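You operate a simulated robot arm through the tools that you are given. There is no shell and no other tool. Be economical: measure what you need, move in short steps, check, and stop when the job is done.

Carry out the task below with a simulated robot arm. There is one attempt and no reset: what you move stays moved.

## Task
Swap the card in the UV box for the orange one and switch on.
Fine: use the purple switch; the purple card goes in card slot 1; shut the lid so the lamp lights.
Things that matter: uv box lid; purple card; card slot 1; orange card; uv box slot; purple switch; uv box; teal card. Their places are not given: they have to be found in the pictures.

It is judged by the outcome, as a careful person would: the job done as asked, and still so three seconds after it is handed in. It fails if anything else is knocked over, pushed out of place, dropped, spilled or broken. A push-on lid holds only when it is set on centred and level and pressed home; a screw cap is set on level and turned clockwise until tight.

## Robot
A 6-joint arm with a two-finger parallel gripper, fixed in place. Base frame: the origin is at the foot of the arm, x ahead of it, y to its left, z up; the work surface is at about z = 760. Readings come in mm, degrees, newtons and seconds.
With the tool pointing down near the work surface it reaches from about 300 to 740 mm from the base axis. Its first joint turns from -66.0 to 66.0 degrees. Payload 2.45 kg.
Tool frame: the origin (TCP) lies between the finger pads and is the grasp point; the fingertips stand 24 mm ahead of it; z points along the fingers, y is the line along which they close. Largest opening 68 mm; finger width 17, thickness 10; the body of the gripper, 40 by 70 mm, starts 41 mm behind the TCP.
Orientation is that of the tool frame in the base frame, as [roll, pitch, yaw] about the fixed x, y, z axes, in that order (R = Rz(yaw) Ry(pitch) Rx(roll)). With the fingers straight down and closing along the base's y, the tool's x points along the base's -x, its y along +y and its z along -z.

## Interface
- The arm moves only by the tool nudge_tool. Its argument "rows" is a list of rows, each a list of 3 entries, a list of its own where there are three numbers: the shift along the base's x, y, z in cm, then the turn, a rotation vector about the base's x, y, z in rad, then the finger opening in cm, from 0 to 6.8. In form: [[[x, y, z], [wx, wy, wz], claw], ...]. A call has 1 to 20 rows; each row shifts and turns the commanded pose from where the row before left it. A row lasts 0.2 s, in which the tool goes at most 50 mm and 8.6 degrees; a call with a longer step from one row to the next is refused whole, and so is a gripper value outside its range. A pose out of reach is approached as far as the arm can. The call stops where the force on the tool passes 40 N (or 10 N more than at its start, if that is more) or the arm is blocked; 0.2 s more then pass. Each finger travels about 108 mm/s and halts on what it meets, pressing with about 21 N; the grip force reading is that of the motor and also rises with nothing between the fingers. The clock runs only during rows and for 0.2 s after the last one: add rows that do not move to give the fingers time. It gives the time, the measured TCP pose, the force on the tool (base axes), the opening and the grip force at its end, in the units of the frame above (readings bear some noise).
- Cameras (640 x 400 px; columns grow to the right, rows downward): "scene" is fixed at [164.9, 411.9, 1458.8]; the picture's right is [-0.78, -0.62, 0.00], its down [-0.38, 0.48, -0.79] and it looks along [0.49, -0.62, -0.62] (base axes); focal length 333 px, centre (320, 200). "wrist" rides on the gripper at [84, 11, -75] in the tool frame; the picture's right is [-0.13, 0.99, 0.00], its down [-0.60, -0.08, -0.79] and it looks along [-0.79, -0.10, 0.61] (tool axes); focal length 251 px, centre (320, 200).
- capture(camera): a new picture of that camera. It takes no simulated time.
- probe_pixels(camera, pixels): there is no depth. For up to 12 entries [column, row, z] of the newest picture of that camera ("zoom" is the newest enlarged one), the place [x, y] in the base frame at which the ray of that pixel passes the height z, good to about 3 mm. It takes no simulated time.
- enlarge(camera, box): a new picture of the part [left, top, right, bottom] of that camera's present view, enlarged. It takes no simulated time.
- finish_job(): hands the job in; it is judged then, once.

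Work in short steps. Measure before you move; look again where a grasp or a placing could have gone wrong, and mend it. You have 80 turns and 54 pictures in all, those below and enlarged ones among them. Open the gripper and draw the arm clear of the work before you hand the job in, unless the task says otherwise; then end with one line.

The tools are called after "Call:" as name(argument=value, ...) on one line, values as JSON. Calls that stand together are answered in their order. nudge_tool: Moves the arm, as the interface text tells. Its arguments: {"type":"object","properties":{"rows":{"type":"array","items":{"type":"array"}}},"required":["rows"]} The other tools are called the same way: capture (camera) takes a picture; probe_pixels (camera, pixels) gives the place at which the rays of pixels pass given heights; enlarge (camera, box) takes an enlarged picture of a part of a camera's view; finish_job () hands the job in.

At the start:

```text
t: 0.0
eef_pos: [429.7, 66.3, 1115.3]
orientation: [180.0, 0.0, 180.0]
contact_force: [-0.5, -0.4, 0.7]
opening: 67.7
grip_force: 0.1
```

scene: 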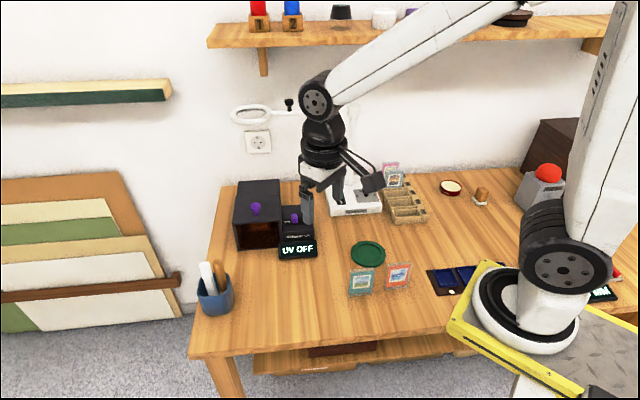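
wrist: 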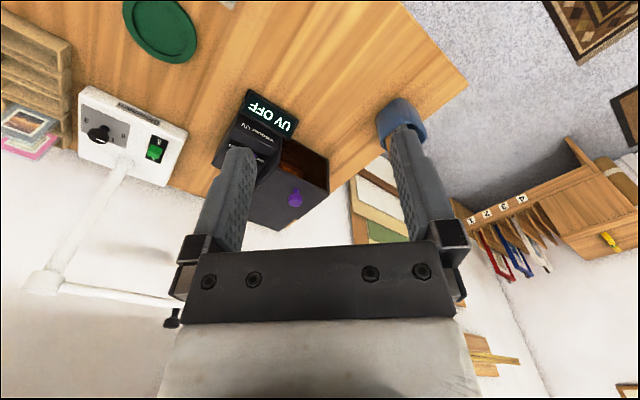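

The UV box is around scene (265,220), cards around (375,275) and a rack around (400,195). I enlarge these areas.

Call:
enlarge(camera="scene", box=[220, 165, 340, 270])

Call:
enlarge(camera="scene", box=[325, 150, 475, 300])

```text
3.81 times, centred on (280, 218) of scene
```

zoom: 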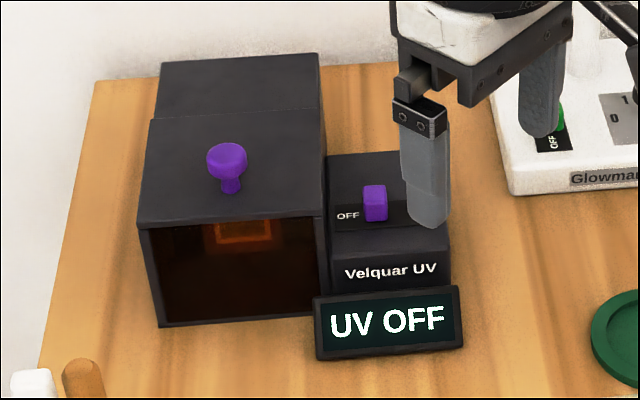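

```text
2.67 times, centred on (400, 225) of scene
```

zoom: 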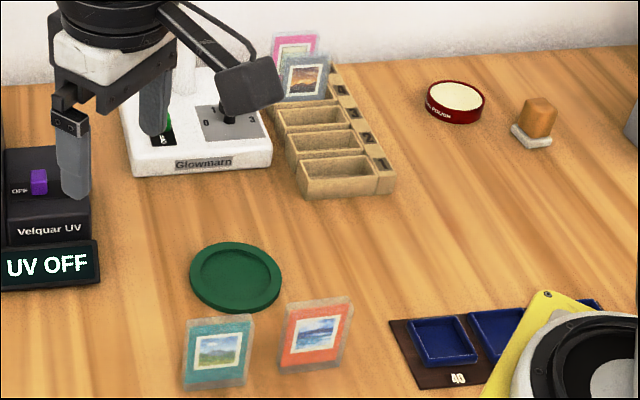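

The rack has numbered labels; I enlarge it more, and the two standing cards.

Call:
enlarge(camera="scene", box=[370, 155, 435, 225])

Call:
enlarge(camera="scene", box=[335, 235, 420, 300])

```text
5.71 times, centred on (402, 190) of scene
```

zoom: 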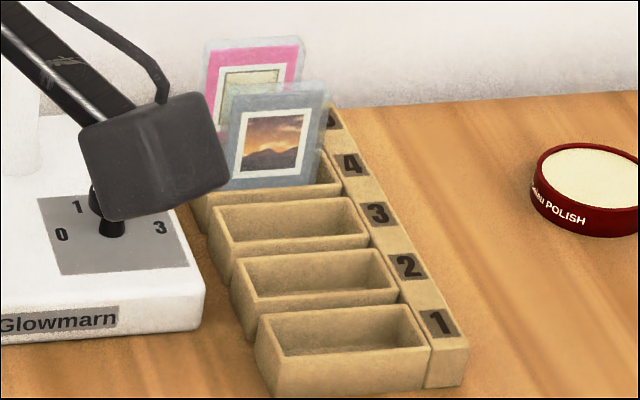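

```text
6.15 times, centred on (378, 268) of scene
```

zoom: 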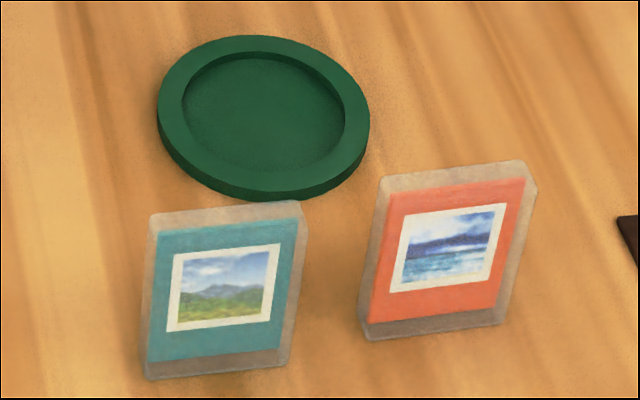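

I probe the cards' bottom corners at table height, in the last zoom.

Call:
probe_pixels(camera="zoom", pixels=[[363, 338, 760], [502, 322, 760], [537, 190, 820], [380, 178, 820], [525, 160, 820], [147, 379, 760], [280, 362, 760], [308, 210, 820], [150, 215, 820], [290, 202, 820], [263, 120, 765]])

Call:
probe_pixels(camera="scene", pixels=[[256, 207, 880], [294, 217, 840], [235, 250, 760], [279, 258, 760], [398, 224, 760], [426, 221, 760]])

```text
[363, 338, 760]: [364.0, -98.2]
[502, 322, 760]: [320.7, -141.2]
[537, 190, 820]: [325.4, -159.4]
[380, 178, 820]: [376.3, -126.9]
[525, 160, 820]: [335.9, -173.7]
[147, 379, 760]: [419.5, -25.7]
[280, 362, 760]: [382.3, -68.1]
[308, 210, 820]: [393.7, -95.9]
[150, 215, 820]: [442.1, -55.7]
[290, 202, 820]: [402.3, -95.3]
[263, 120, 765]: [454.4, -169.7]
```

```text
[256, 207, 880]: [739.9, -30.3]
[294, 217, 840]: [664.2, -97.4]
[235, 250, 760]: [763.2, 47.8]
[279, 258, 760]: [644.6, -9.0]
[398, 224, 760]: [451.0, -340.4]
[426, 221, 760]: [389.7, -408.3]
```

Geometry is uncertain; I move the wrist camera to get a clear look at the UV box.

Call:
nudge_tool(rows=[[[0, -3, -4], [0, 0, 0], 6.8], [[0, -3, -4], [0, 0, 0], 6.8], [[0, -2, -3], [0, 0, 0], 6.8]])

Call:
capture(camera="wrist")

Call:
capture(camera="scene")

```text
t: 0.8
eef_pos: [429.0, -14.2, 1007.7]
orientation: [180.0, 0.0, 180.0]
contact_force: [-1.6, -0.2, 0.3]
opening: 67.8
grip_force: 0.0
```

```text
47 pictures are left
```

wrist: 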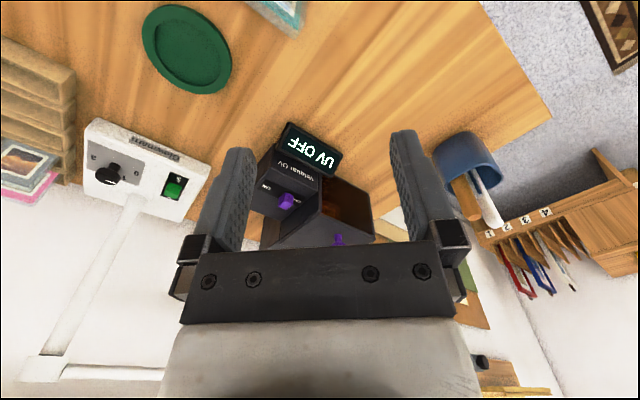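

```text
46 pictures are left
```

scene: 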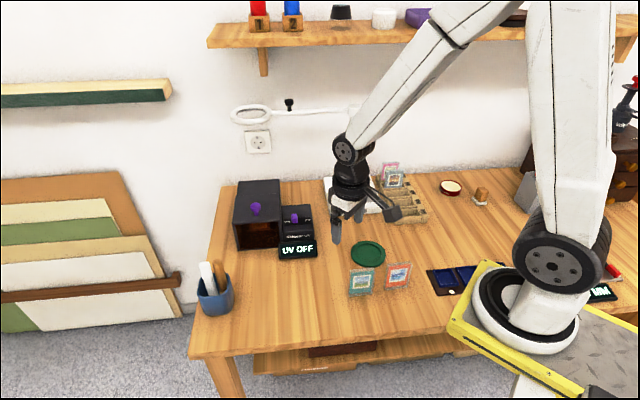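

The scene is now unobstructed at the UV box; I enlarge there from both cameras.

Call:
enlarge(camera="wrist", box=[230, 110, 400, 250])

Call:
enlarge(camera="scene", box=[225, 170, 325, 265])

```text
2.86 times, centred on (315, 180) of wrist
```

zoom: 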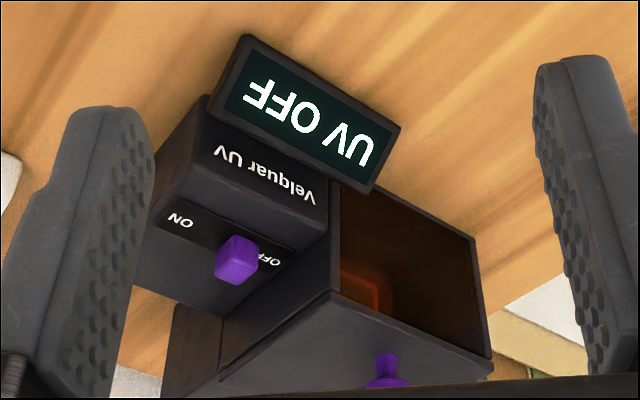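

```text
4.21 times, centred on (275, 218) of scene
```

zoom: 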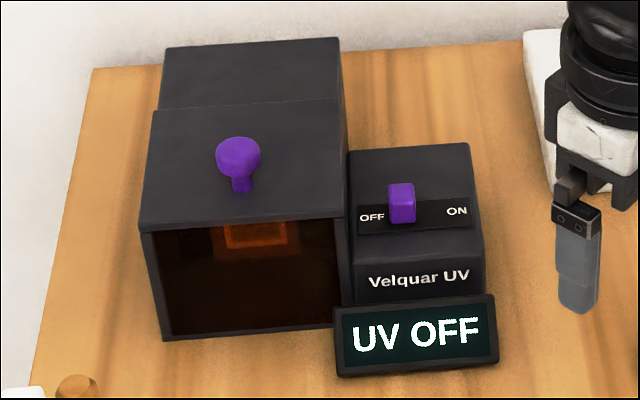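

I probe the box's bottom corners and the lid's corners at several heights.

Call:
probe_pixels(camera="zoom", pixels=[[163, 340, 760], [337, 326, 760], [140, 232, 840], [140, 232, 860], [140, 232, 880], [345, 216, 860], [345, 216, 880], [153, 110, 860], [344, 100, 860], [165, 52, 860], [340, 40, 860], [497, 362, 760]])

Call:
probe_pixels(camera="wrist", pixels=[[345, 212, 860], [402, 240, 860], [286, 203, 810], [286, 203, 830], [345, 212, 840], [402, 240, 840]])

```text
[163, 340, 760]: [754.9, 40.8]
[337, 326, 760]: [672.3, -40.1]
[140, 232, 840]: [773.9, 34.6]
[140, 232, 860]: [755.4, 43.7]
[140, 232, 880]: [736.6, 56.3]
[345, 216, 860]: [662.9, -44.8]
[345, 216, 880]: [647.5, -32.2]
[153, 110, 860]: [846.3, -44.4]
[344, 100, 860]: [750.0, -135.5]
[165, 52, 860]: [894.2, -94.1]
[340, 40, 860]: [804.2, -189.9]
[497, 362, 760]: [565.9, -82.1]
```

```text
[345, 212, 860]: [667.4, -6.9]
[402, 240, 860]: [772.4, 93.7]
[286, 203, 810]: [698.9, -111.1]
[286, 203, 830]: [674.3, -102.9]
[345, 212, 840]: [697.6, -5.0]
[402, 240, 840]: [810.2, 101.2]
```

Before deciding how the lid opens, I raise the wrist camera and look down on the lid's top and back seam.

Call:
nudge_tool(rows=[[[3, -1, 3], [0, 0, 0], 6.8], [[4, -1, 2], [0, 0, 0], 6.8], [[4, -1, 2], [0, 0, 0], 6.8], [[0, 0, 0], [0, 0, 0], 6.8]])

Call:
enlarge(camera="wrist", box=[200, 80, 440, 250])

```text
t: 1.8
eef_pos: [540.6, -44.5, 1078.0]
orientation: [180.0, 0.0, 179.9]
contact_force: [0.0, 0.2, -0.2]
opening: 68.1
grip_force: 0.0
```

```text
2.35 times, centred on (320, 165) of wrist
```

zoom: 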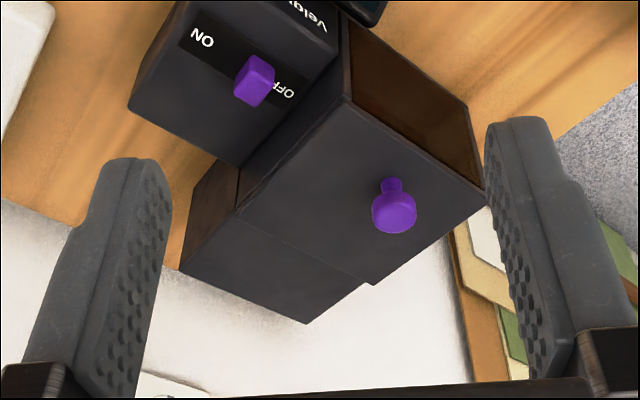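

Lid hinge or lift-off is still unclear, but the knob sits forward of centre. I triangulate the knob, lid corners and switch from this view.

Call:
probe_pixels(camera="zoom", pixels=[[393, 212, 870], [393, 212, 885], [393, 212, 900], [345, 97, 862], [485, 195, 862], [372, 287, 862], [238, 205, 862], [306, 322, 862], [252, 87, 825], [252, 87, 840]])

Call:
probe_pixels(camera="scene", pixels=[[255.5, 207.8, 870], [255.5, 207.8, 885], [255.5, 207.8, 900], [294.5, 218, 825], [294.5, 218, 840]])

```text
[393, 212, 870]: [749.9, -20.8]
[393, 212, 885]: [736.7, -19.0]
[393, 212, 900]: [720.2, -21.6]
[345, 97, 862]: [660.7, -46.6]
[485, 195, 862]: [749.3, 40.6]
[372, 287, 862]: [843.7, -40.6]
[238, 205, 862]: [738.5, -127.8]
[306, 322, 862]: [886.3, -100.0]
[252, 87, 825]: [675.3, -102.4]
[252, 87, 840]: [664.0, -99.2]
```

```text
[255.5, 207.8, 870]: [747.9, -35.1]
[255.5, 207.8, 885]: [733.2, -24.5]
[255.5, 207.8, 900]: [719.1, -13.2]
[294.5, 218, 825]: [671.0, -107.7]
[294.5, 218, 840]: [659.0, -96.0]
```

The lid's front edge runs (662,-46)–(751,41) at z≈862, and the knob is at about (733,-20,888) near the front, suggesting a rear hinge. I yaw -45° to face the box and tilt about 34° while staying high.

Call:
nudge_tool(rows=[[[1, 1, 0], [0, 0, -0.131], 6.8], [[1, 1, 0], [0, 0, -0.131], 6.8], [[1, 1, 0], [0, 0, -0.131], 6.8], [[1, 1, -1], [0, 0, -0.131], 6.8], [[1, 1, -1], [0, 0, -0.131], 6.8], [[1, 1, -1], [0, 0, -0.131], 6.8], [[1, 1, -1], [-0.1, -0.1, 0], 6.8], [[1, 1, -2], [-0.1, -0.1, 0], 6.8], [[1, 1, -2], [-0.1, -0.1, 0], 6.8], [[1, 0, -2], [-0.1, -0.1, 0], 6.8], [[0, 0, 0], [0, 0, 0], 6.8]])

Call:
capture(camera="wrist")

Call:
capture(camera="scene")

```text
t: 4.2
eef_pos: [639.1, 46.7, 975.4]
orientation: [180.0, 32.4, 134.8]
contact_force: [0.8, 0.8, -0.9]
opening: 68.0
grip_force: 0.0
```

```text
42 pictures are left
```

wrist: 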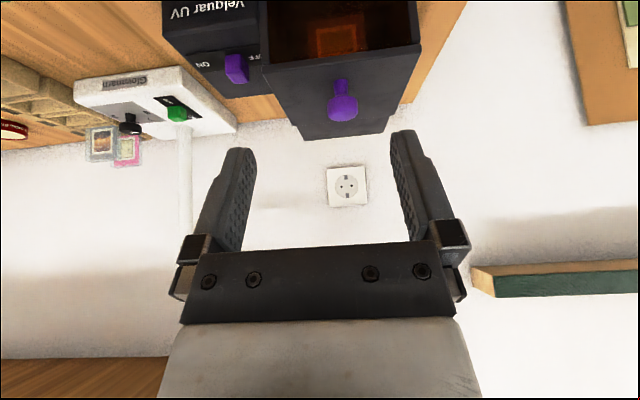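

```text
41 pictures are left
```

scene: 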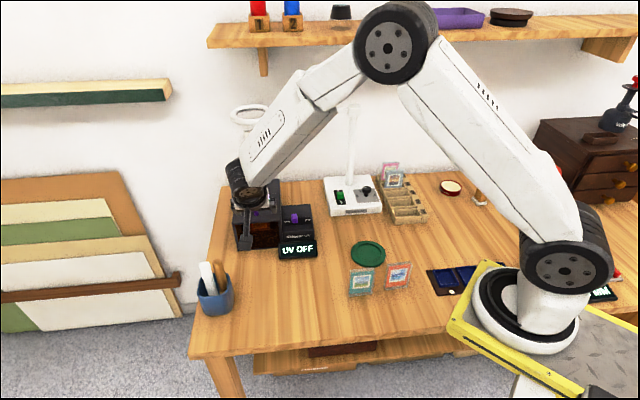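

I measure the knob (343,105) and the lid edges from here.

Call:
probe_pixels(camera="wrist", pixels=[[343, 106, 885], [343, 106, 890], [339, 83, 866], [265, 66, 862], [423, 44, 862], [383, 133, 862], [302, 140, 862], [234, 68, 830], [335, 40, 830]])

```text
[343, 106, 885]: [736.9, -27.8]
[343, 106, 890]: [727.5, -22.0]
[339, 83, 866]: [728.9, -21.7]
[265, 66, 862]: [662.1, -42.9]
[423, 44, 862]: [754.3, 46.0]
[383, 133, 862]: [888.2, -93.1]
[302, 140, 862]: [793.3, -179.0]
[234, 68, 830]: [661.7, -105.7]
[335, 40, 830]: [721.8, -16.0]
```

Knob is at (730,-22,≈888). I go above it, then down to TCP z≈893, and check before closing.

Call:
nudge_tool(rows=[[[3, -2.3, -1], [0, 0, 0], 6.8], [[3, -2.3, -1], [0, 0, 0], 6.8], [[3.1, -2.3, -1], [0, 0, 0], 6.8], [[0, 0, -2], [0, 0, 0], 6.8], [[0, 0, -2], [0, 0, 0], 6.8], [[0, 0, -1.2], [0, 0, 0], 6.8], [[0, 0, 0], [0, 0, 0], 6.8]])

Call:
capture(camera="wrist")

```text
t: 5.8
eef_pos: [733.2, -23.4, 892.7]
orientation: [180.0, 32.3, 134.9]
contact_force: [0.1, -0.7, -0.7]
opening: 68.2
grip_force: 0.1
```

```text
40 pictures are left
```

wrist: 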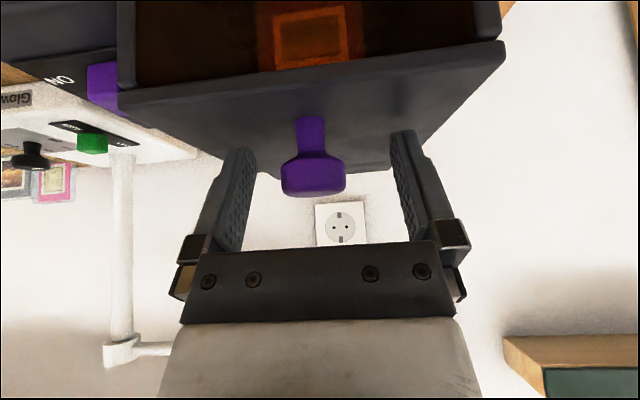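

The knob head (313,172) lies between the pads near the TCP's projection (320,182). I close.

Call:
nudge_tool(rows=[[[0, 0, 0], [0, 0, 0], 4.0], [[0, 0, 0], [0, 0, 0], 2.4], [[0, 0, 0], [0, 0, 0], 1.2], [[0, 0, 0], [0, 0, 0], 1.2]])

```text
t: 6.8
eef_pos: [732.8, -24.6, 893.8]
orientation: [-179.8, 32.4, 134.9]
contact_force: [-14.1, -14.5, 5.3]
opening: 27.2
grip_force: 42.0
```

Gripped at 27 mm with some side load; I shift 1.5 mm with the load and lift slightly along a rear-hinge arc to learn how the lid moves.

Call:
nudge_tool(rows=[[[-0.1, -0.1, 0], [0, 0, 0], 1.2], [[0.1, -0.1, 0.45], [0, 0, 0], 1.2], [[0.1, -0.1, 0.45], [0, 0, 0], 1.2], [[0.1, -0.1, 0.45], [0, 0, 0], 1.2], [[0.1, -0.1, 0.45], [0, 0, 0], 1.2]])

Call:
capture(camera="wrist")

```text
t: 7.5
eef_pos: [731.0, -24.6, 893.4]
orientation: [-179.9, 31.9, 135.2]
contact_force: [12.7, -3.2, -9.9]
opening: 27.4
grip_force: 41.9
stopped in row 3: the force on the tool passed its limit (the readings are from after the stop); the commanded pose is now the measured one
```

```text
39 pictures are left
```

wrist: 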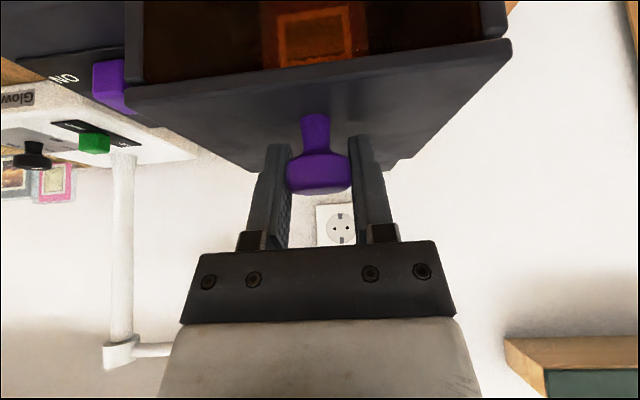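

Upward pull is blocked (>40 N) with no visible motion, so the lid may slide instead. I try a small push toward the back, +u = (0.7,-0.7).

Call:
nudge_tool(rows=[[[0.1, -0.1, 0], [0, 0, 0], 1.2], [[0.2, -0.2, 0], [0, 0, 0], 1.2], [[0.2, -0.2, 0], [0, 0, 0], 1.2], [[0.2, -0.2, 0], [0, 0, 0], 1.2]])

Call:
capture(camera="wrist")

```text
t: 8.5
eef_pos: [736.7, -30.7, 893.8]
orientation: [-179.8, 31.9, 135.2]
contact_force: [4.5, 4.3, -11.0]
opening: 27.0
grip_force: 42.0
```

```text
38 pictures are left
```

wrist: 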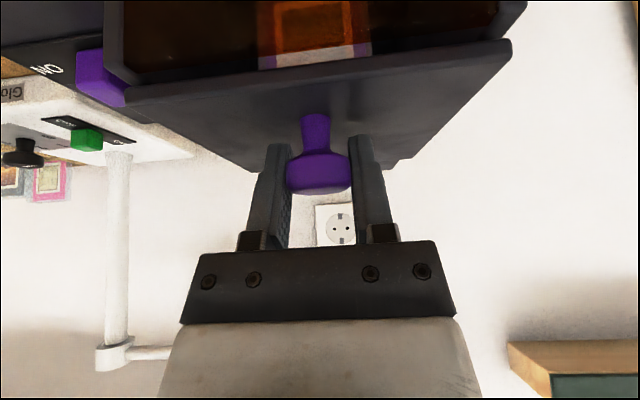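

The lid slides back freely and the card's top edge appears. I continue sliding along +u.

Call:
nudge_tool(rows=[[[0.4, -0.4, 0], [0, 0, 0], 1.2], [[0.5, -0.5, 0], [0, 0, 0], 1.2], [[0.5, -0.5, 0], [0, 0, 0], 1.2], [[0.5, -0.5, 0], [0, 0, 0], 1.2], [[0.5, -0.5, 0], [0, 0, 0], 1.2], [[0.5, -0.5, 0], [0, 0, 0], 1.2]])

Call:
capture(camera="wrist")

```text
t: 9.9
eef_pos: [766.3, -59.2, 893.3]
orientation: [-179.9, 31.9, 135.2]
contact_force: [10.4, 10.5, -20.3]
opening: 27.1
grip_force: 42.3
```

```text
37 pictures are left
```

wrist: 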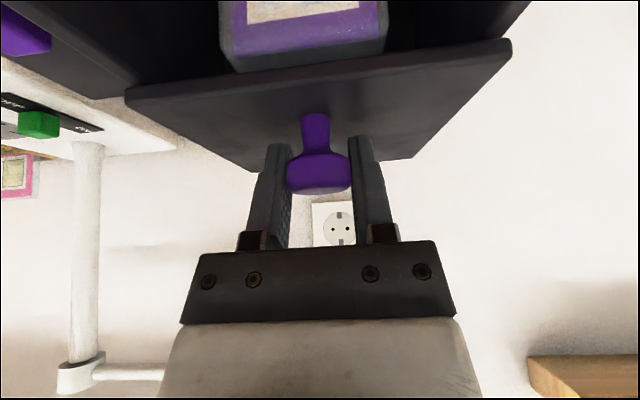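

Working well; the purple card is now exposed. I relieve small side/vertical loads and continue.

Call:
nudge_tool(rows=[[[0.5, -0.4, -0.1], [0, 0, 0], 1.2], [[0.5, -0.5, 0], [0, 0, 0], 1.2], [[0.5, -0.5, 0], [0, 0, 0], 1.2], [[0.5, -0.5, 0], [0, 0, 0], 1.2], [[0.5, -0.5, 0], [0, 0, 0], 1.2], [[0.5, -0.5, 0], [0, 0, 0], 1.2]])

Call:
capture(camera="wrist")

Call:
capture(camera="scene")

```text
t: 11.3
eef_pos: [797.0, -89.7, 894.9]
orientation: [-179.9, 31.9, 135.0]
contact_force: [-0.5, 1.2, -5.5]
opening: 27.3
grip_force: 41.9
```

```text
36 pictures are left
```

wrist: 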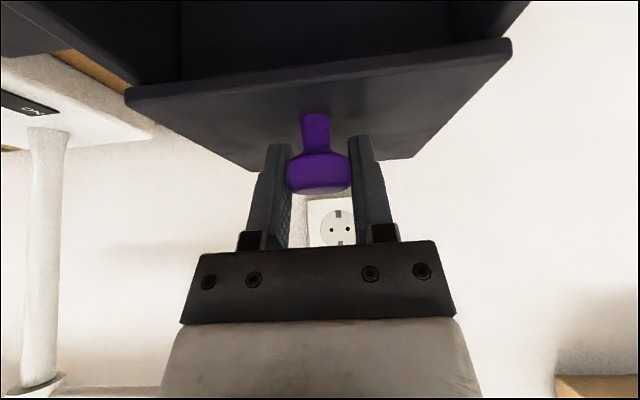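

```text
35 pictures are left
```

scene: 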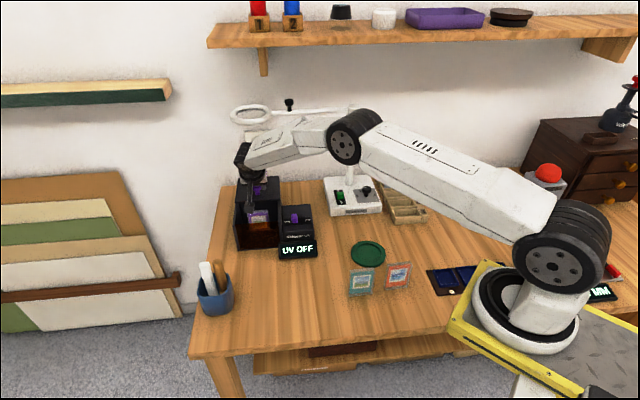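

The lid is back by ~94 mm with the card exposed. I release the knob and withdraw up and toward the robot.

Call:
nudge_tool(rows=[[[0, 0, 0], [0, 0, 0], 4.0], [[0, 0, 0], [0, 0, 0], 5.5], [[-1, 1, 2], [0, 0, 0], 5.5], [[-2, 2, 3], [0, 0, 0], 5.5], [[-3, 3, 2], [0, 0, 0], 5.5], [[-3, 3, 1], [0, 0, 0], 5.5], [[-2, 2, 0], [0, 0, 0], 5.5], [[0, 0, 0], [0, 0, 0], 5.5]])

Call:
enlarge(camera="wrist", box=[150, 0, 470, 200])

Call:
enlarge(camera="scene", box=[225, 165, 325, 265])

```text
t: 13.1
eef_pos: [686.3, 21.4, 972.3]
orientation: [-179.9, 32.1, 135.1]
contact_force: [-0.1, 0.1, 0.2]
opening: 54.9
grip_force: 0.0
```

```text
2.00 times, centred on (310, 100) of wrist
```

zoom: 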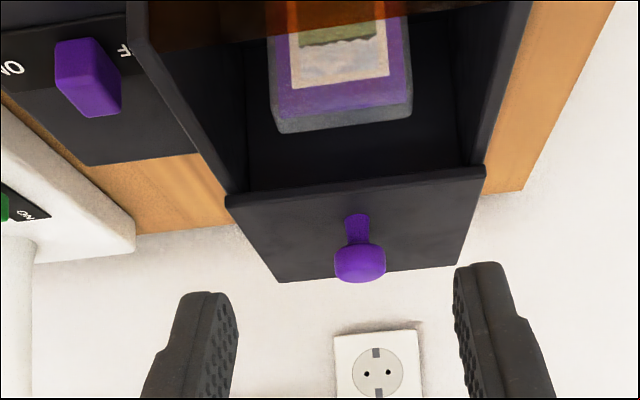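

```text
4.00 times, centred on (275, 215) of scene
```

zoom: 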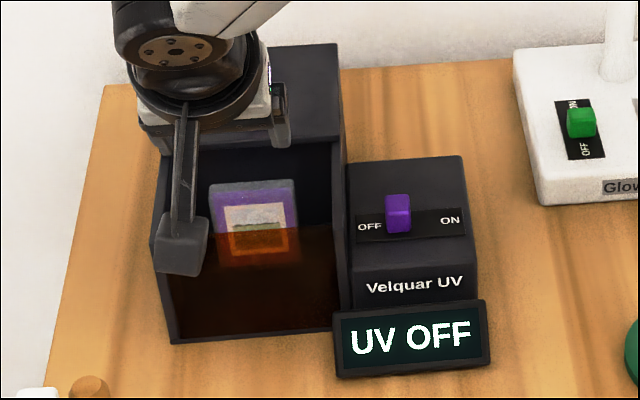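

The purple card stands clear of the lid. I level the tool and yaw +90° so the fingers will close across the card's faces, moving to view it from the switch side.

Call:
nudge_tool(rows=[[[-1, 0, 1], [0.099, 0.099, 0], 6], [[-1, 0, 1], [0.099, 0.099, 0], 6], [[-1, 0, 1], [0.099, 0.099, 0], 6], [[-1, 0, 0], [0.099, 0.099, 0], 6], [[0, -1.5, 0], [0, 0, 0.143], 6], [[0, -1.5, 0], [0, 0, 0.143], 6], [[0, -1.5, 0], [0, 0, 0.143], 6], [[0, -1.5, 0], [0, 0, 0.143], 6], [[0, -1.5, 0], [0, 0, 0.143], 6], [[0, -1.5, 0], [0, 0, 0.143], 6], [[0, -1.5, 0], [0, 0, 0.143], 6], [[0, -1.5, 0], [0, 0, 0.143], 6], [[0, -1.5, 0], [0, 0, 0.143], 6], [[0, -1.5, 0], [0, 0, 0.143], 6], [[0, -1.5, 0], [0, 0, 0.141], 6], [[0, 0, 0], [0, 0, 0], 6]])

Call:
capture(camera="wrist")

Call:
enlarge(camera="scene", box=[225, 165, 325, 265])

```text
t: 16.5
eef_pos: [647.4, -145.2, 1004.9]
orientation: [-179.9, -0.1, -134.8]
contact_force: [-0.8, 0.4, 0.6]
opening: 60.1
grip_force: 0.1
```

```text
32 pictures are left
```

wrist: 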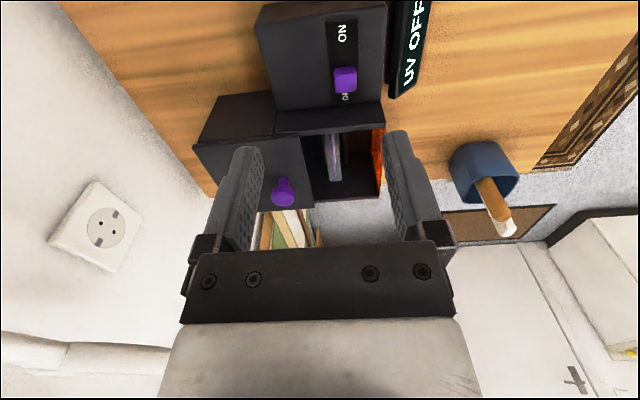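

```text
4.00 times, centred on (275, 215) of scene
```

zoom: 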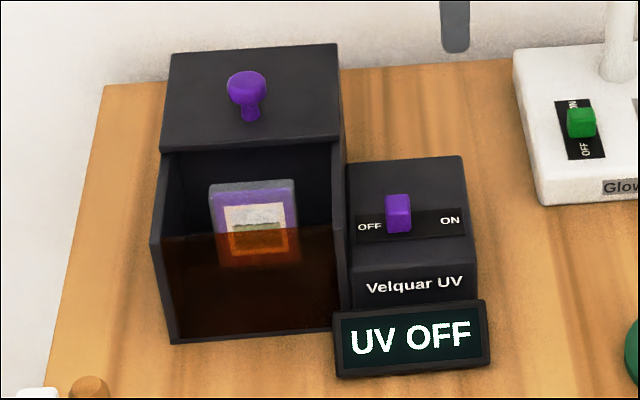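

Now I can see the card edge-on at wrist (333,160); I enlarge it.

Call:
enlarge(camera="wrist", box=[260, 110, 420, 210])

```text
4.00 times, centred on (340, 160) of wrist
```

zoom: 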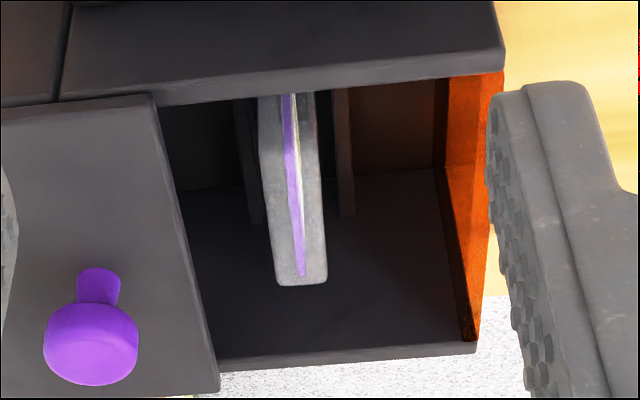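

I triangulate the card's top corners: wrist-zoom far end (277,285)/(327,280), and scene (211,190)/(295,181) from the zoom mapping.

Call:
probe_pixels(camera="zoom", pixels=[[277, 285, 830], [327, 280, 830], [277, 285, 850], [327, 280, 850], [260, 95, 830], [316, 95, 830], [475, 342, 862], [505, 60, 862], [215, 390, 866], [155, 95, 866]])

Call:
probe_pixels(camera="scene", pixels=[[247.3, 211.8, 820], [247.3, 211.8, 830], [247.3, 211.8, 840], [247.3, 211.8, 850], [268.8, 209.5, 830], [268.8, 209.5, 840]])

```text
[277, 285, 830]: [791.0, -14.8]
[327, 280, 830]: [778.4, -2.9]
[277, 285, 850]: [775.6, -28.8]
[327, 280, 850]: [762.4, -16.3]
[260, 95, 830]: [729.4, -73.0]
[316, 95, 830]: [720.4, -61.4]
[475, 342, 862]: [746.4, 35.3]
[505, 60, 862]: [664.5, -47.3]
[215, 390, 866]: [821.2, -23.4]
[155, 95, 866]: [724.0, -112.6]
```

```text
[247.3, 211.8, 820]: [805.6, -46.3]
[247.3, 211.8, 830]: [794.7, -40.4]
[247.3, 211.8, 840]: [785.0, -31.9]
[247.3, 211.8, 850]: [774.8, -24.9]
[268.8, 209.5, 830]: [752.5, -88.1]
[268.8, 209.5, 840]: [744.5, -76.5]
```

The card's top is at z≈847, ~18 mm thick, 57 wide, centred at about (751.5,-41.5). I move above it with a 34 mm opening and check.

Call:
nudge_tool(rows=[[[2.5, 2.5, 0], [0, 0, 0], 3.4], [[2.6, 2.6, 0], [0, 0, 0], 3.4], [[2.6, 2.6, 0], [0, 0, 0], 3.4], [[2.6, 2.6, -2], [0, 0, 0], 3.4], [[0, 0, -4], [0, 0, 0], 3.4], [[0, 0, -3], [0, 0, 0], 3.4], [[0, 0, 0], [0, 0, 0], 3.4]])

Call:
capture(camera="wrist")

```text
t: 18.1
eef_pos: [749.4, -42.5, 913.0]
orientation: [-179.8, -0.1, -134.9]
contact_force: [0.9, -0.1, 0.8]
opening: 34.1
grip_force: 0.0
```

```text
29 pictures are left
```

wrist: 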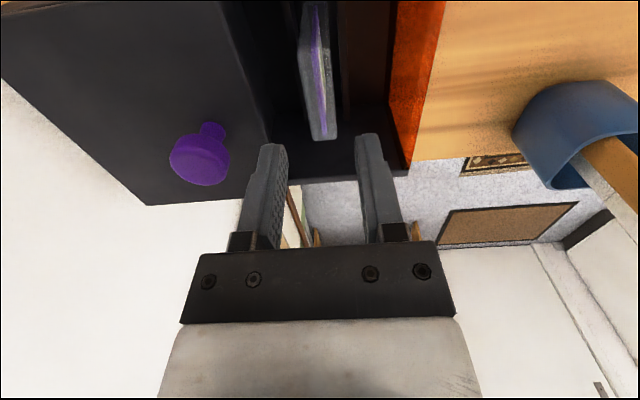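

Probing the card's top corners again from this close view.

Call:
probe_pixels(camera="wrist", pixels=[[311, 140, 847], [337, 135, 847], [311, 140, 840], [337, 135, 840], [304, 30, 847], [333, 30, 847], [271, 143, 866], [410, 166, 862]])

```text
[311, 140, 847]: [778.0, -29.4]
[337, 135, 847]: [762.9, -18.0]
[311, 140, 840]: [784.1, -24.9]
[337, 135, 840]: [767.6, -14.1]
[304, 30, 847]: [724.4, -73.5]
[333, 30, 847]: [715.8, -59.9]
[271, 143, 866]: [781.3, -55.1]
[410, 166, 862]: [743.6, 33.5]
```

Centre is confirmed within ~1.5 mm. I descend so the tips reach ~25 mm below the card's top.

Call:
nudge_tool(rows=[[[0.1, -0.1, -1.5], [0, 0, 0], 3.4], [[0, 0, -1.5], [0, 0, 0], 3.4], [[0, 0, -1.5], [0, 0, 0], 3.4], [[0, 0, -1.1], [0, 0, 0], 3.4], [[0, 0, -1], [0, 0, 0], 3.4], [[0, 0, 0], [0, 0, 0], 3.4]])

Call:
capture(camera="wrist")

```text
t: 19.5
eef_pos: [750.8, -42.5, 846.2]
orientation: [-179.8, -0.1, -134.9]
contact_force: [-0.6, -0.3, -0.5]
opening: 34.3
grip_force: 0.0
```

```text
28 pictures are left
```

wrist: 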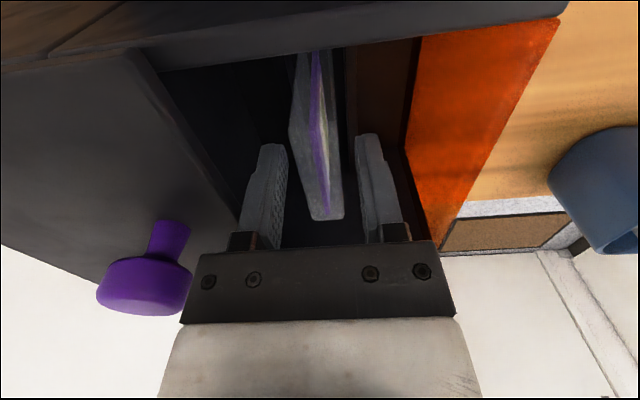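

The card is between the fingers. I close on it and lift slightly.

Call:
nudge_tool(rows=[[[0, 0, 0], [0, 0, 0], 2.4], [[0, 0, 0], [0, 0, 0], 1.2], [[0, 0, 0], [0, 0, 0], 0.6], [[0, 0, 0], [0, 0, 0], 0.6], [[0, 0, 0], [0, 0, 0], 0.6]])

```text
t: 20.7
eef_pos: [751.5, -41.9, 846.8]
orientation: [-179.9, 0.0, -135.0]
contact_force: [-0.7, 0.4, 0.1]
opening: 17.6
grip_force: 21.4
```

Holding the card (17.6 mm). I lift it straight up 12 cm and check, also viewing the scene for obstacles.

Call:
nudge_tool(rows=[[[0, 0, 1], [0, 0, 0], 0.6], [[0, 0, 2], [0, 0, 0], 0.6], [[0, 0, 3], [0, 0, 0], 0.6], [[0, 0, 3], [0, 0, 0], 0.6], [[0, 0, 3], [0, 0, 0], 0.6], [[0, 0, 0], [0, 0, 0], 0.6]])

Call:
capture(camera="scene")

Call:
enlarge(camera="scene", box=[320, 160, 440, 235])

```text
t: 22.1
eef_pos: [750.6, -40.4, 968.2]
orientation: [180.0, -0.2, -134.9]
contact_force: [0.6, -0.7, 0.0]
opening: 17.9
grip_force: 21.4
```

```text
27 pictures are left
```

scene: 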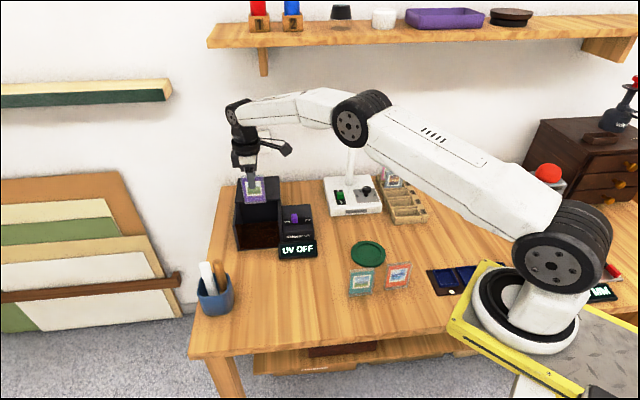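

```text
5.33 times, centred on (380, 198) of scene
```

zoom: 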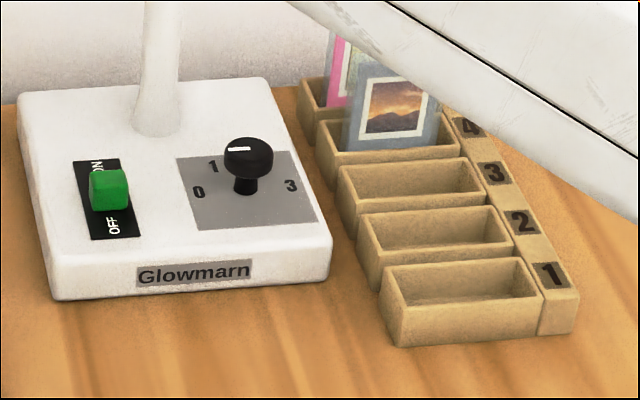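

I probe slot 1's rim and base, and the Glowmarn box/lamp pole.

Call:
probe_pixels(camera="zoom", pixels=[[392, 346, 760], [541, 335, 760], [402, 308, 780], [402, 308, 790], [543, 297, 780], [543, 297, 790], [383, 263, 785], [530, 257, 785], [330, 275, 790], [60, 300, 770], [20, 95, 790], [160, 130, 790]])

```text
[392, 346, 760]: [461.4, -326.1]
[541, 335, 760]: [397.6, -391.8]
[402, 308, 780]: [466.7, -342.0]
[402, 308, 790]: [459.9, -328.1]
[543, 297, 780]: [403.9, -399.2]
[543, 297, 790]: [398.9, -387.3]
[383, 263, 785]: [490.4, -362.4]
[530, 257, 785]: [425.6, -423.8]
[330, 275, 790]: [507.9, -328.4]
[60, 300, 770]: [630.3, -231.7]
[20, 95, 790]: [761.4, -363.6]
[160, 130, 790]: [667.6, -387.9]
```

Slot 1's rim is at z≈790 with centre near (442,-372), with the same yaw as the card. I carry the card along that way at z≈968, clear of the Glowmarn and lamp.

Call:
nudge_tool(rows=[[[-2.5, -2.5, 0], [0, 0, 0], 0.6], [[-3.1, -3.3, 0], [0, 0, 0], 0.6], [[-3.1, -3.3, 0], [0, 0, 0], 0.6], [[-3.1, -3.3, 0], [0, 0, 0], 0.6], [[-3.1, -3.3, 0], [0, 0, 0], 0.6], [[-3.1, -3.3, 0], [0, 0, 0], 0.6], [[-3.1, -3.3, 0], [0, 0, 0], 0.6], [[-3.1, -3.3, 0], [0, 0, 0], 0.6], [[-3.1, -3.3, 0], [0, 0, 0], 0.6], [[-3.0, -3.5, 0], [0, 0, 0], 0.6], [[0, 0, -2], [0, 0, 0], 0.6], [[0, 0, 0], [0, 0, 0], 0.6]])

Call:
capture(camera="wrist")

Call:
enlarge(camera="scene", box=[340, 140, 460, 240])

```text
t: 24.7
eef_pos: [445.2, -368.5, 948.8]
orientation: [-180.0, -0.1, -134.8]
contact_force: [0.2, 0.2, -1.3]
opening: 17.5
grip_force: 20.9
```

```text
25 pictures are left
```

wrist: 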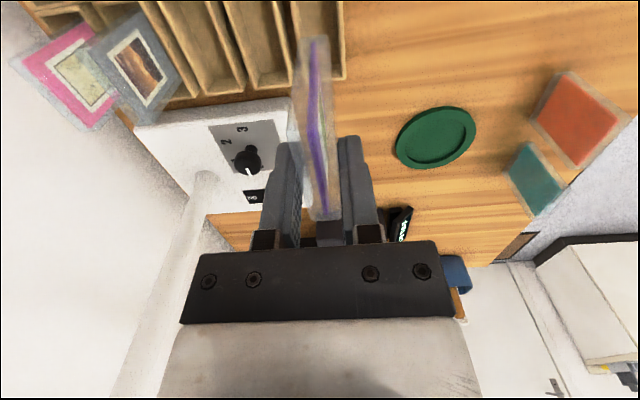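

```text
4.00 times, centred on (400, 190) of scene
```

zoom: 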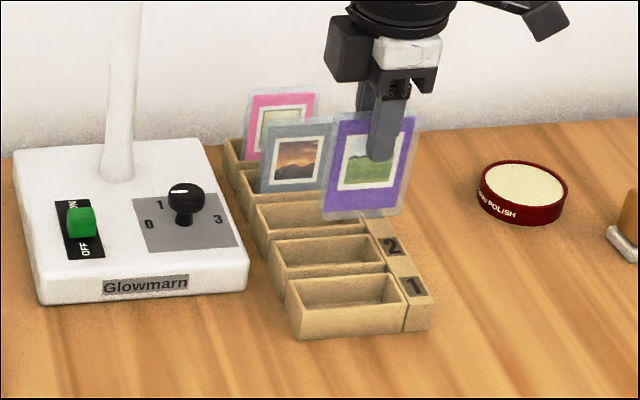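

I enlarge the wrist view around slot 1 to refine its u-position.

Call:
enlarge(camera="wrist", box=[220, 0, 380, 100])

```text
4.00 times, centred on (300, 50) of wrist
```

zoom: 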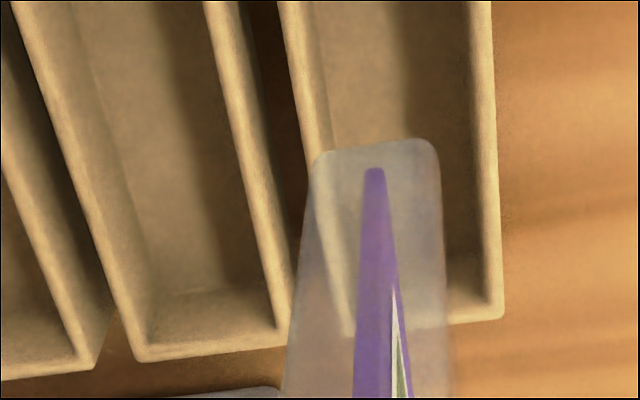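

Probing the slot's inner and outer rim lines at z=790.

Call:
probe_pixels(camera="zoom", pixels=[[470, 10, 790], [484, 290, 790], [298, 5, 790], [344, 330, 790], [503, 316, 790], [280, 5, 790], [491, 5, 790], [205, 5, 790], [290, 340, 790]])

```text
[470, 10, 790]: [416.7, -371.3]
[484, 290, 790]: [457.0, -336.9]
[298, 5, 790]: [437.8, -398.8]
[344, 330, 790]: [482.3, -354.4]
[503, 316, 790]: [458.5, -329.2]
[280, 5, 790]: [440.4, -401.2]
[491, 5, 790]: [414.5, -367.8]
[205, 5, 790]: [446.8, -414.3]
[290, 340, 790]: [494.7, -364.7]
```

Slot inner u is 559–592, centre 575.5, matching the card (575.3). I shift 2 mm in v and descend to just into the rim, then check.

Call:
nudge_tool(rows=[[[-0.15, -0.15, -2], [0, 0, 0], 0.6], [[0, 0, -3], [0, 0, 0], 0.6], [[0, 0, -2], [0, 0, 0], 0.6], [[0, 0, -1], [0, 0, 0], 0.6], [[0, 0, 0], [0, 0, 0], 0.6]])

Call:
enlarge(camera="scene", box=[350, 150, 450, 230])

```text
t: 25.9
eef_pos: [444.2, -367.1, 866.9]
orientation: [-179.8, 0.0, -134.9]
contact_force: [0.3, -0.4, -0.2]
opening: 17.6
grip_force: 20.7
```

```text
5.00 times, centred on (400, 190) of scene
```

zoom: 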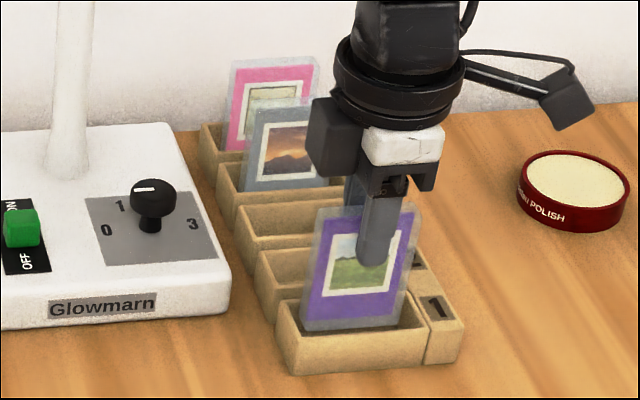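

The card's bottom is entering slot 1 cleanly. I lower in small steps until it touches.

Call:
nudge_tool(rows=[[[0, 0, -0.5], [0, 0, 0], 0.6], [[0, 0, -0.5], [0, 0, 0], 0.6], [[0, 0, -0.4], [0, 0, 0], 0.6], [[0, 0, -0.3], [0, 0, 0], 0.6], [[0, 0, 0], [0, 0, 0], 0.6]])

```text
t: 27.1
eef_pos: [445.1, -366.8, 851.0]
orientation: [179.9, 0.0, -134.9]
contact_force: [0.3, 0.1, -0.5]
opening: 17.4
grip_force: 21.2
```

Call:
nudge_tool(rows=[[[0, 0, -0.2], [0, 0, 0], 0.6], [[0, 0, -0.2], [0, 0, 0], 0.6], [[0, 0, -0.2], [0, 0, 0], 0.6]])

Call:
enlarge(camera="scene", box=[350, 150, 450, 230])

```text
t: 27.9
eef_pos: [445.8, -367.4, 845.4]
orientation: [-179.9, -0.1, -134.9]
contact_force: [-2.1, 1.0, 6.1]
opening: 17.7
grip_force: 21.3
```

```text
5.00 times, centred on (400, 190) of scene
```

zoom: 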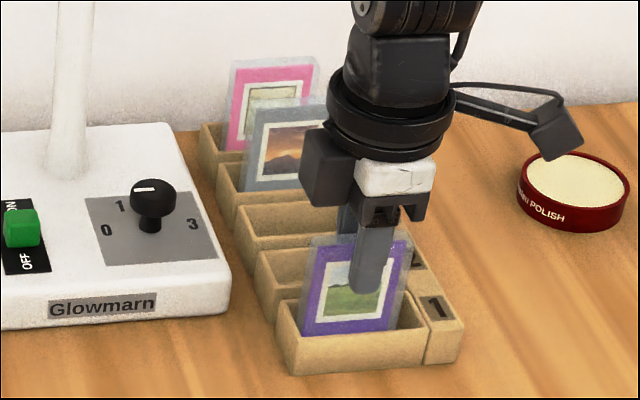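

Contact at 6 N: the card is seated in slot 1. I release, rise, and move toward the orange card.

Call:
nudge_tool(rows=[[[0, 0, 0], [0, 0, 0], 2.4], [[0, 0, 0], [0, 0, 0], 3.2], [[0, 0, 0], [0, 0, 0], 3.2], [[0, 0, 2], [0, 0, 0], 3.2], [[0, 0, 3], [0, 0, 0], 3.2], [[0, 0, 4], [0, 0, 0], 3.2], [[0, 0, 3], [0, 0, 0], 4], [[-1.5, 4, 0], [0, 0, 0], 4], [[-1.5, 4, 0], [0, 0, 0], 4], [[-1.5, 4, 0], [0, 0, 0], 4], [[-1.5, 4, 0], [0, 0, 0], 4], [[-1.5, 4, 0], [0, 0, 0], 4], [[-1.0, 2.7, 0], [0, 0, 0], 4], [[0, 0, 0], [0, 0, 0], 4]])

Call:
capture(camera="wrist")

Call:
capture(camera="scene")

```text
t: 30.9
eef_pos: [361.0, -140.0, 968.0]
orientation: [-179.8, 0.0, -134.9]
contact_force: [0.3, 0.4, -0.1]
opening: 40.0
grip_force: 0.1
```

```text
20 pictures are left
```

wrist: 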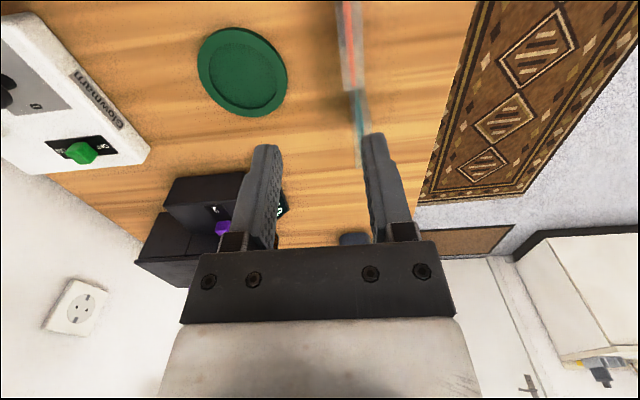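

```text
19 pictures are left
```

scene: 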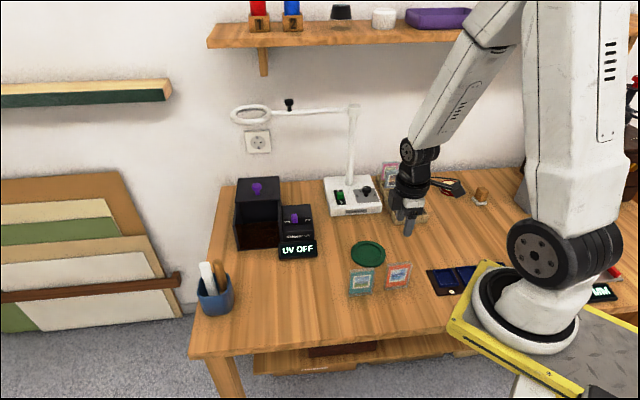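

Orange card seen edge-on at wrist (350,45). I enlarge for measuring.

Call:
enlarge(camera="wrist", box=[280, 0, 440, 170])

```text
2.35 times, centred on (360, 85) of wrist
```

zoom: 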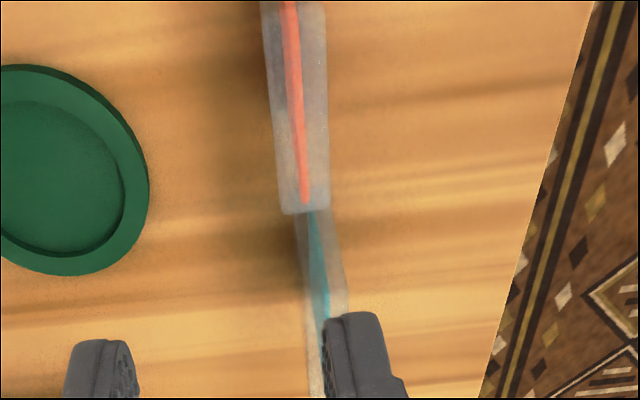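

Call:
probe_pixels(camera="zoom", pixels=[[283, 213, 830], [330, 210, 830], [283, 213, 840], [330, 210, 840], [262, 5, 840], [325, 5, 840], [330, 330, 840], [345, 290, 840]])

Call:
probe_pixels(camera="scene", pixels=[[387.8, 264.4, 830], [387.8, 264.4, 840], [387.8, 264.4, 850], [411.3, 261.5, 840]])

```text
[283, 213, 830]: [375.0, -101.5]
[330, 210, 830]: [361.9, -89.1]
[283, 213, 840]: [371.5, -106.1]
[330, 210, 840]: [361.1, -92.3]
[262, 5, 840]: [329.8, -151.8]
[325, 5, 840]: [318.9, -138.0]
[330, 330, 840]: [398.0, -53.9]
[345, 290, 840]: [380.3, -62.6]
```

```text
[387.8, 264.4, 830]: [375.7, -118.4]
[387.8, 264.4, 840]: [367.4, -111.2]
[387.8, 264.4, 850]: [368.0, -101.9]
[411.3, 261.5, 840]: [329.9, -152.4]
```

Orange card: top z≈840, centre ≈(346,-121). I go above it and lower to z≈885, then check.

Call:
nudge_tool(rows=[[[-1.5, 1.9, -1], [0, 0, 0], 4.2], [[0, 0, -3], [0, 0, 0], 4.2], [[0, 0, -3], [0, 0, 0], 4.2], [[0, 0, -1.3], [0, 0, 0], 4.2], [[0, 0, 0], [0, 0, 0], 4.2]])

Call:
capture(camera="wrist")

```text
t: 32.1
eef_pos: [345.9, -119.7, 883.6]
orientation: [-179.9, 0.0, -135.0]
contact_force: [-0.3, -0.3, 0.8]
opening: 41.9
grip_force: 0.0
```

```text
17 pictures are left
```

wrist: 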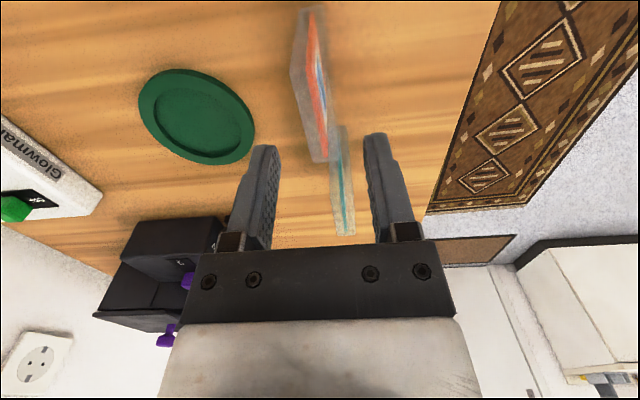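

Call:
probe_pixels(camera="wrist", pixels=[[314, 163, 840], [339, 158, 840], [297, 20, 840], [324, 15, 840]])

```text
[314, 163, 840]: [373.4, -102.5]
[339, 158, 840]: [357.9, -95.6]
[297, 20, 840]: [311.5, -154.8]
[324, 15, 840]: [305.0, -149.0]
```

Alignment is within 1–2 mm. I descend 43 mm and close.

Call:
nudge_tool(rows=[[[0, 0, -1.5], [0, 0, 0], 4.2], [[0, 0, -1.5], [0, 0, 0], 4.2], [[0, 0, -1.3], [0, 0, 0], 4.2], [[0, 0, 0], [0, 0, 0], 3.0], [[0, 0, 0], [0, 0, 0], 2.2], [[0, 0, 0], [0, 0, 0], 1.2], [[0, 0, 0], [0, 0, 0], 0.6], [[0, 0, 0], [0, 0, 0], 0.6]])

Call:
capture(camera="wrist")

```text
t: 33.9
eef_pos: [344.3, -121.3, 839.6]
orientation: [-179.9, -0.2, -134.9]
contact_force: [0.1, -0.4, -0.2]
opening: 17.7
grip_force: 21.4
```

```text
16 pictures are left
```

wrist: 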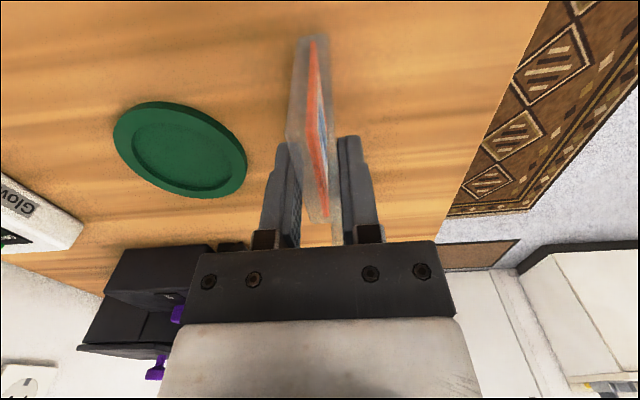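

Orange card gripped. I lift to z≈970 and carry it above the UV box slot at (751.5,-41.9), where the purple card came out.

Call:
nudge_tool(rows=[[[0, 0, 1], [0, 0, 0], 0.6], [[0, 0, 3], [0, 0, 0], 0.6], [[0, 0, 4.5], [0, 0, 0], 0.6], [[0, 0, 4.5], [0, 0, 0], 0.6], [[2, 0.4, 0], [0, 0, 0], 0.6], [[4.5, 0.9, 0], [0, 0, 0], 0.6], [[4.5, 0.9, 0], [0, 0, 0], 0.6], [[4.5, 0.9, 0], [0, 0, 0], 0.6], [[4.5, 0.9, 0], [0, 0, 0], 0.6], [[4.5, 0.9, 0], [0, 0, 0], 0.6], [[4.5, 0.9, 0], [0, 0, 0], 0.6], [[4.5, 0.9, 0], [0, 0, 0], 0.6], [[4.5, 0.8, 0], [0, 0, 0], 0.6], [[2.7, 0.4, 0], [0, 0, 0], 0.6], [[0, 0, 0], [0, 0, 0], 0.6]])

Call:
enlarge(camera="scene", box=[220, 140, 320, 260])

Call:
capture(camera="wrist")

```text
t: 37.1
eef_pos: [753.3, -44.0, 968.8]
orientation: [-179.9, -0.2, -134.9]
contact_force: [0.6, 0.0, -0.4]
opening: 17.4
grip_force: 20.9
```

```text
3.33 times, centred on (270, 200) of scene
```

zoom: 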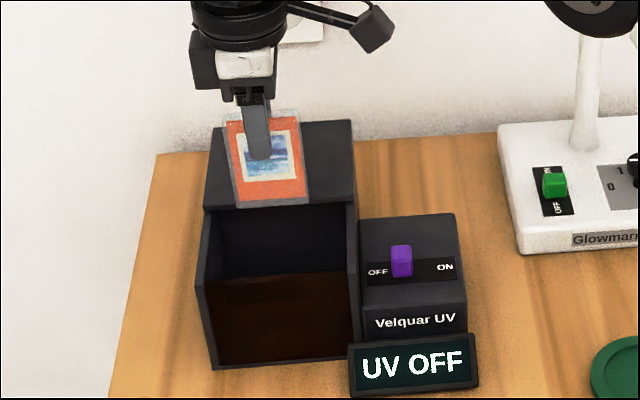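

```text
14 pictures are left
```

wrist: 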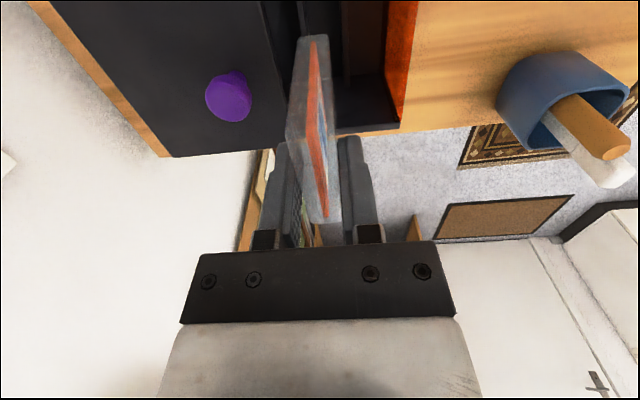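

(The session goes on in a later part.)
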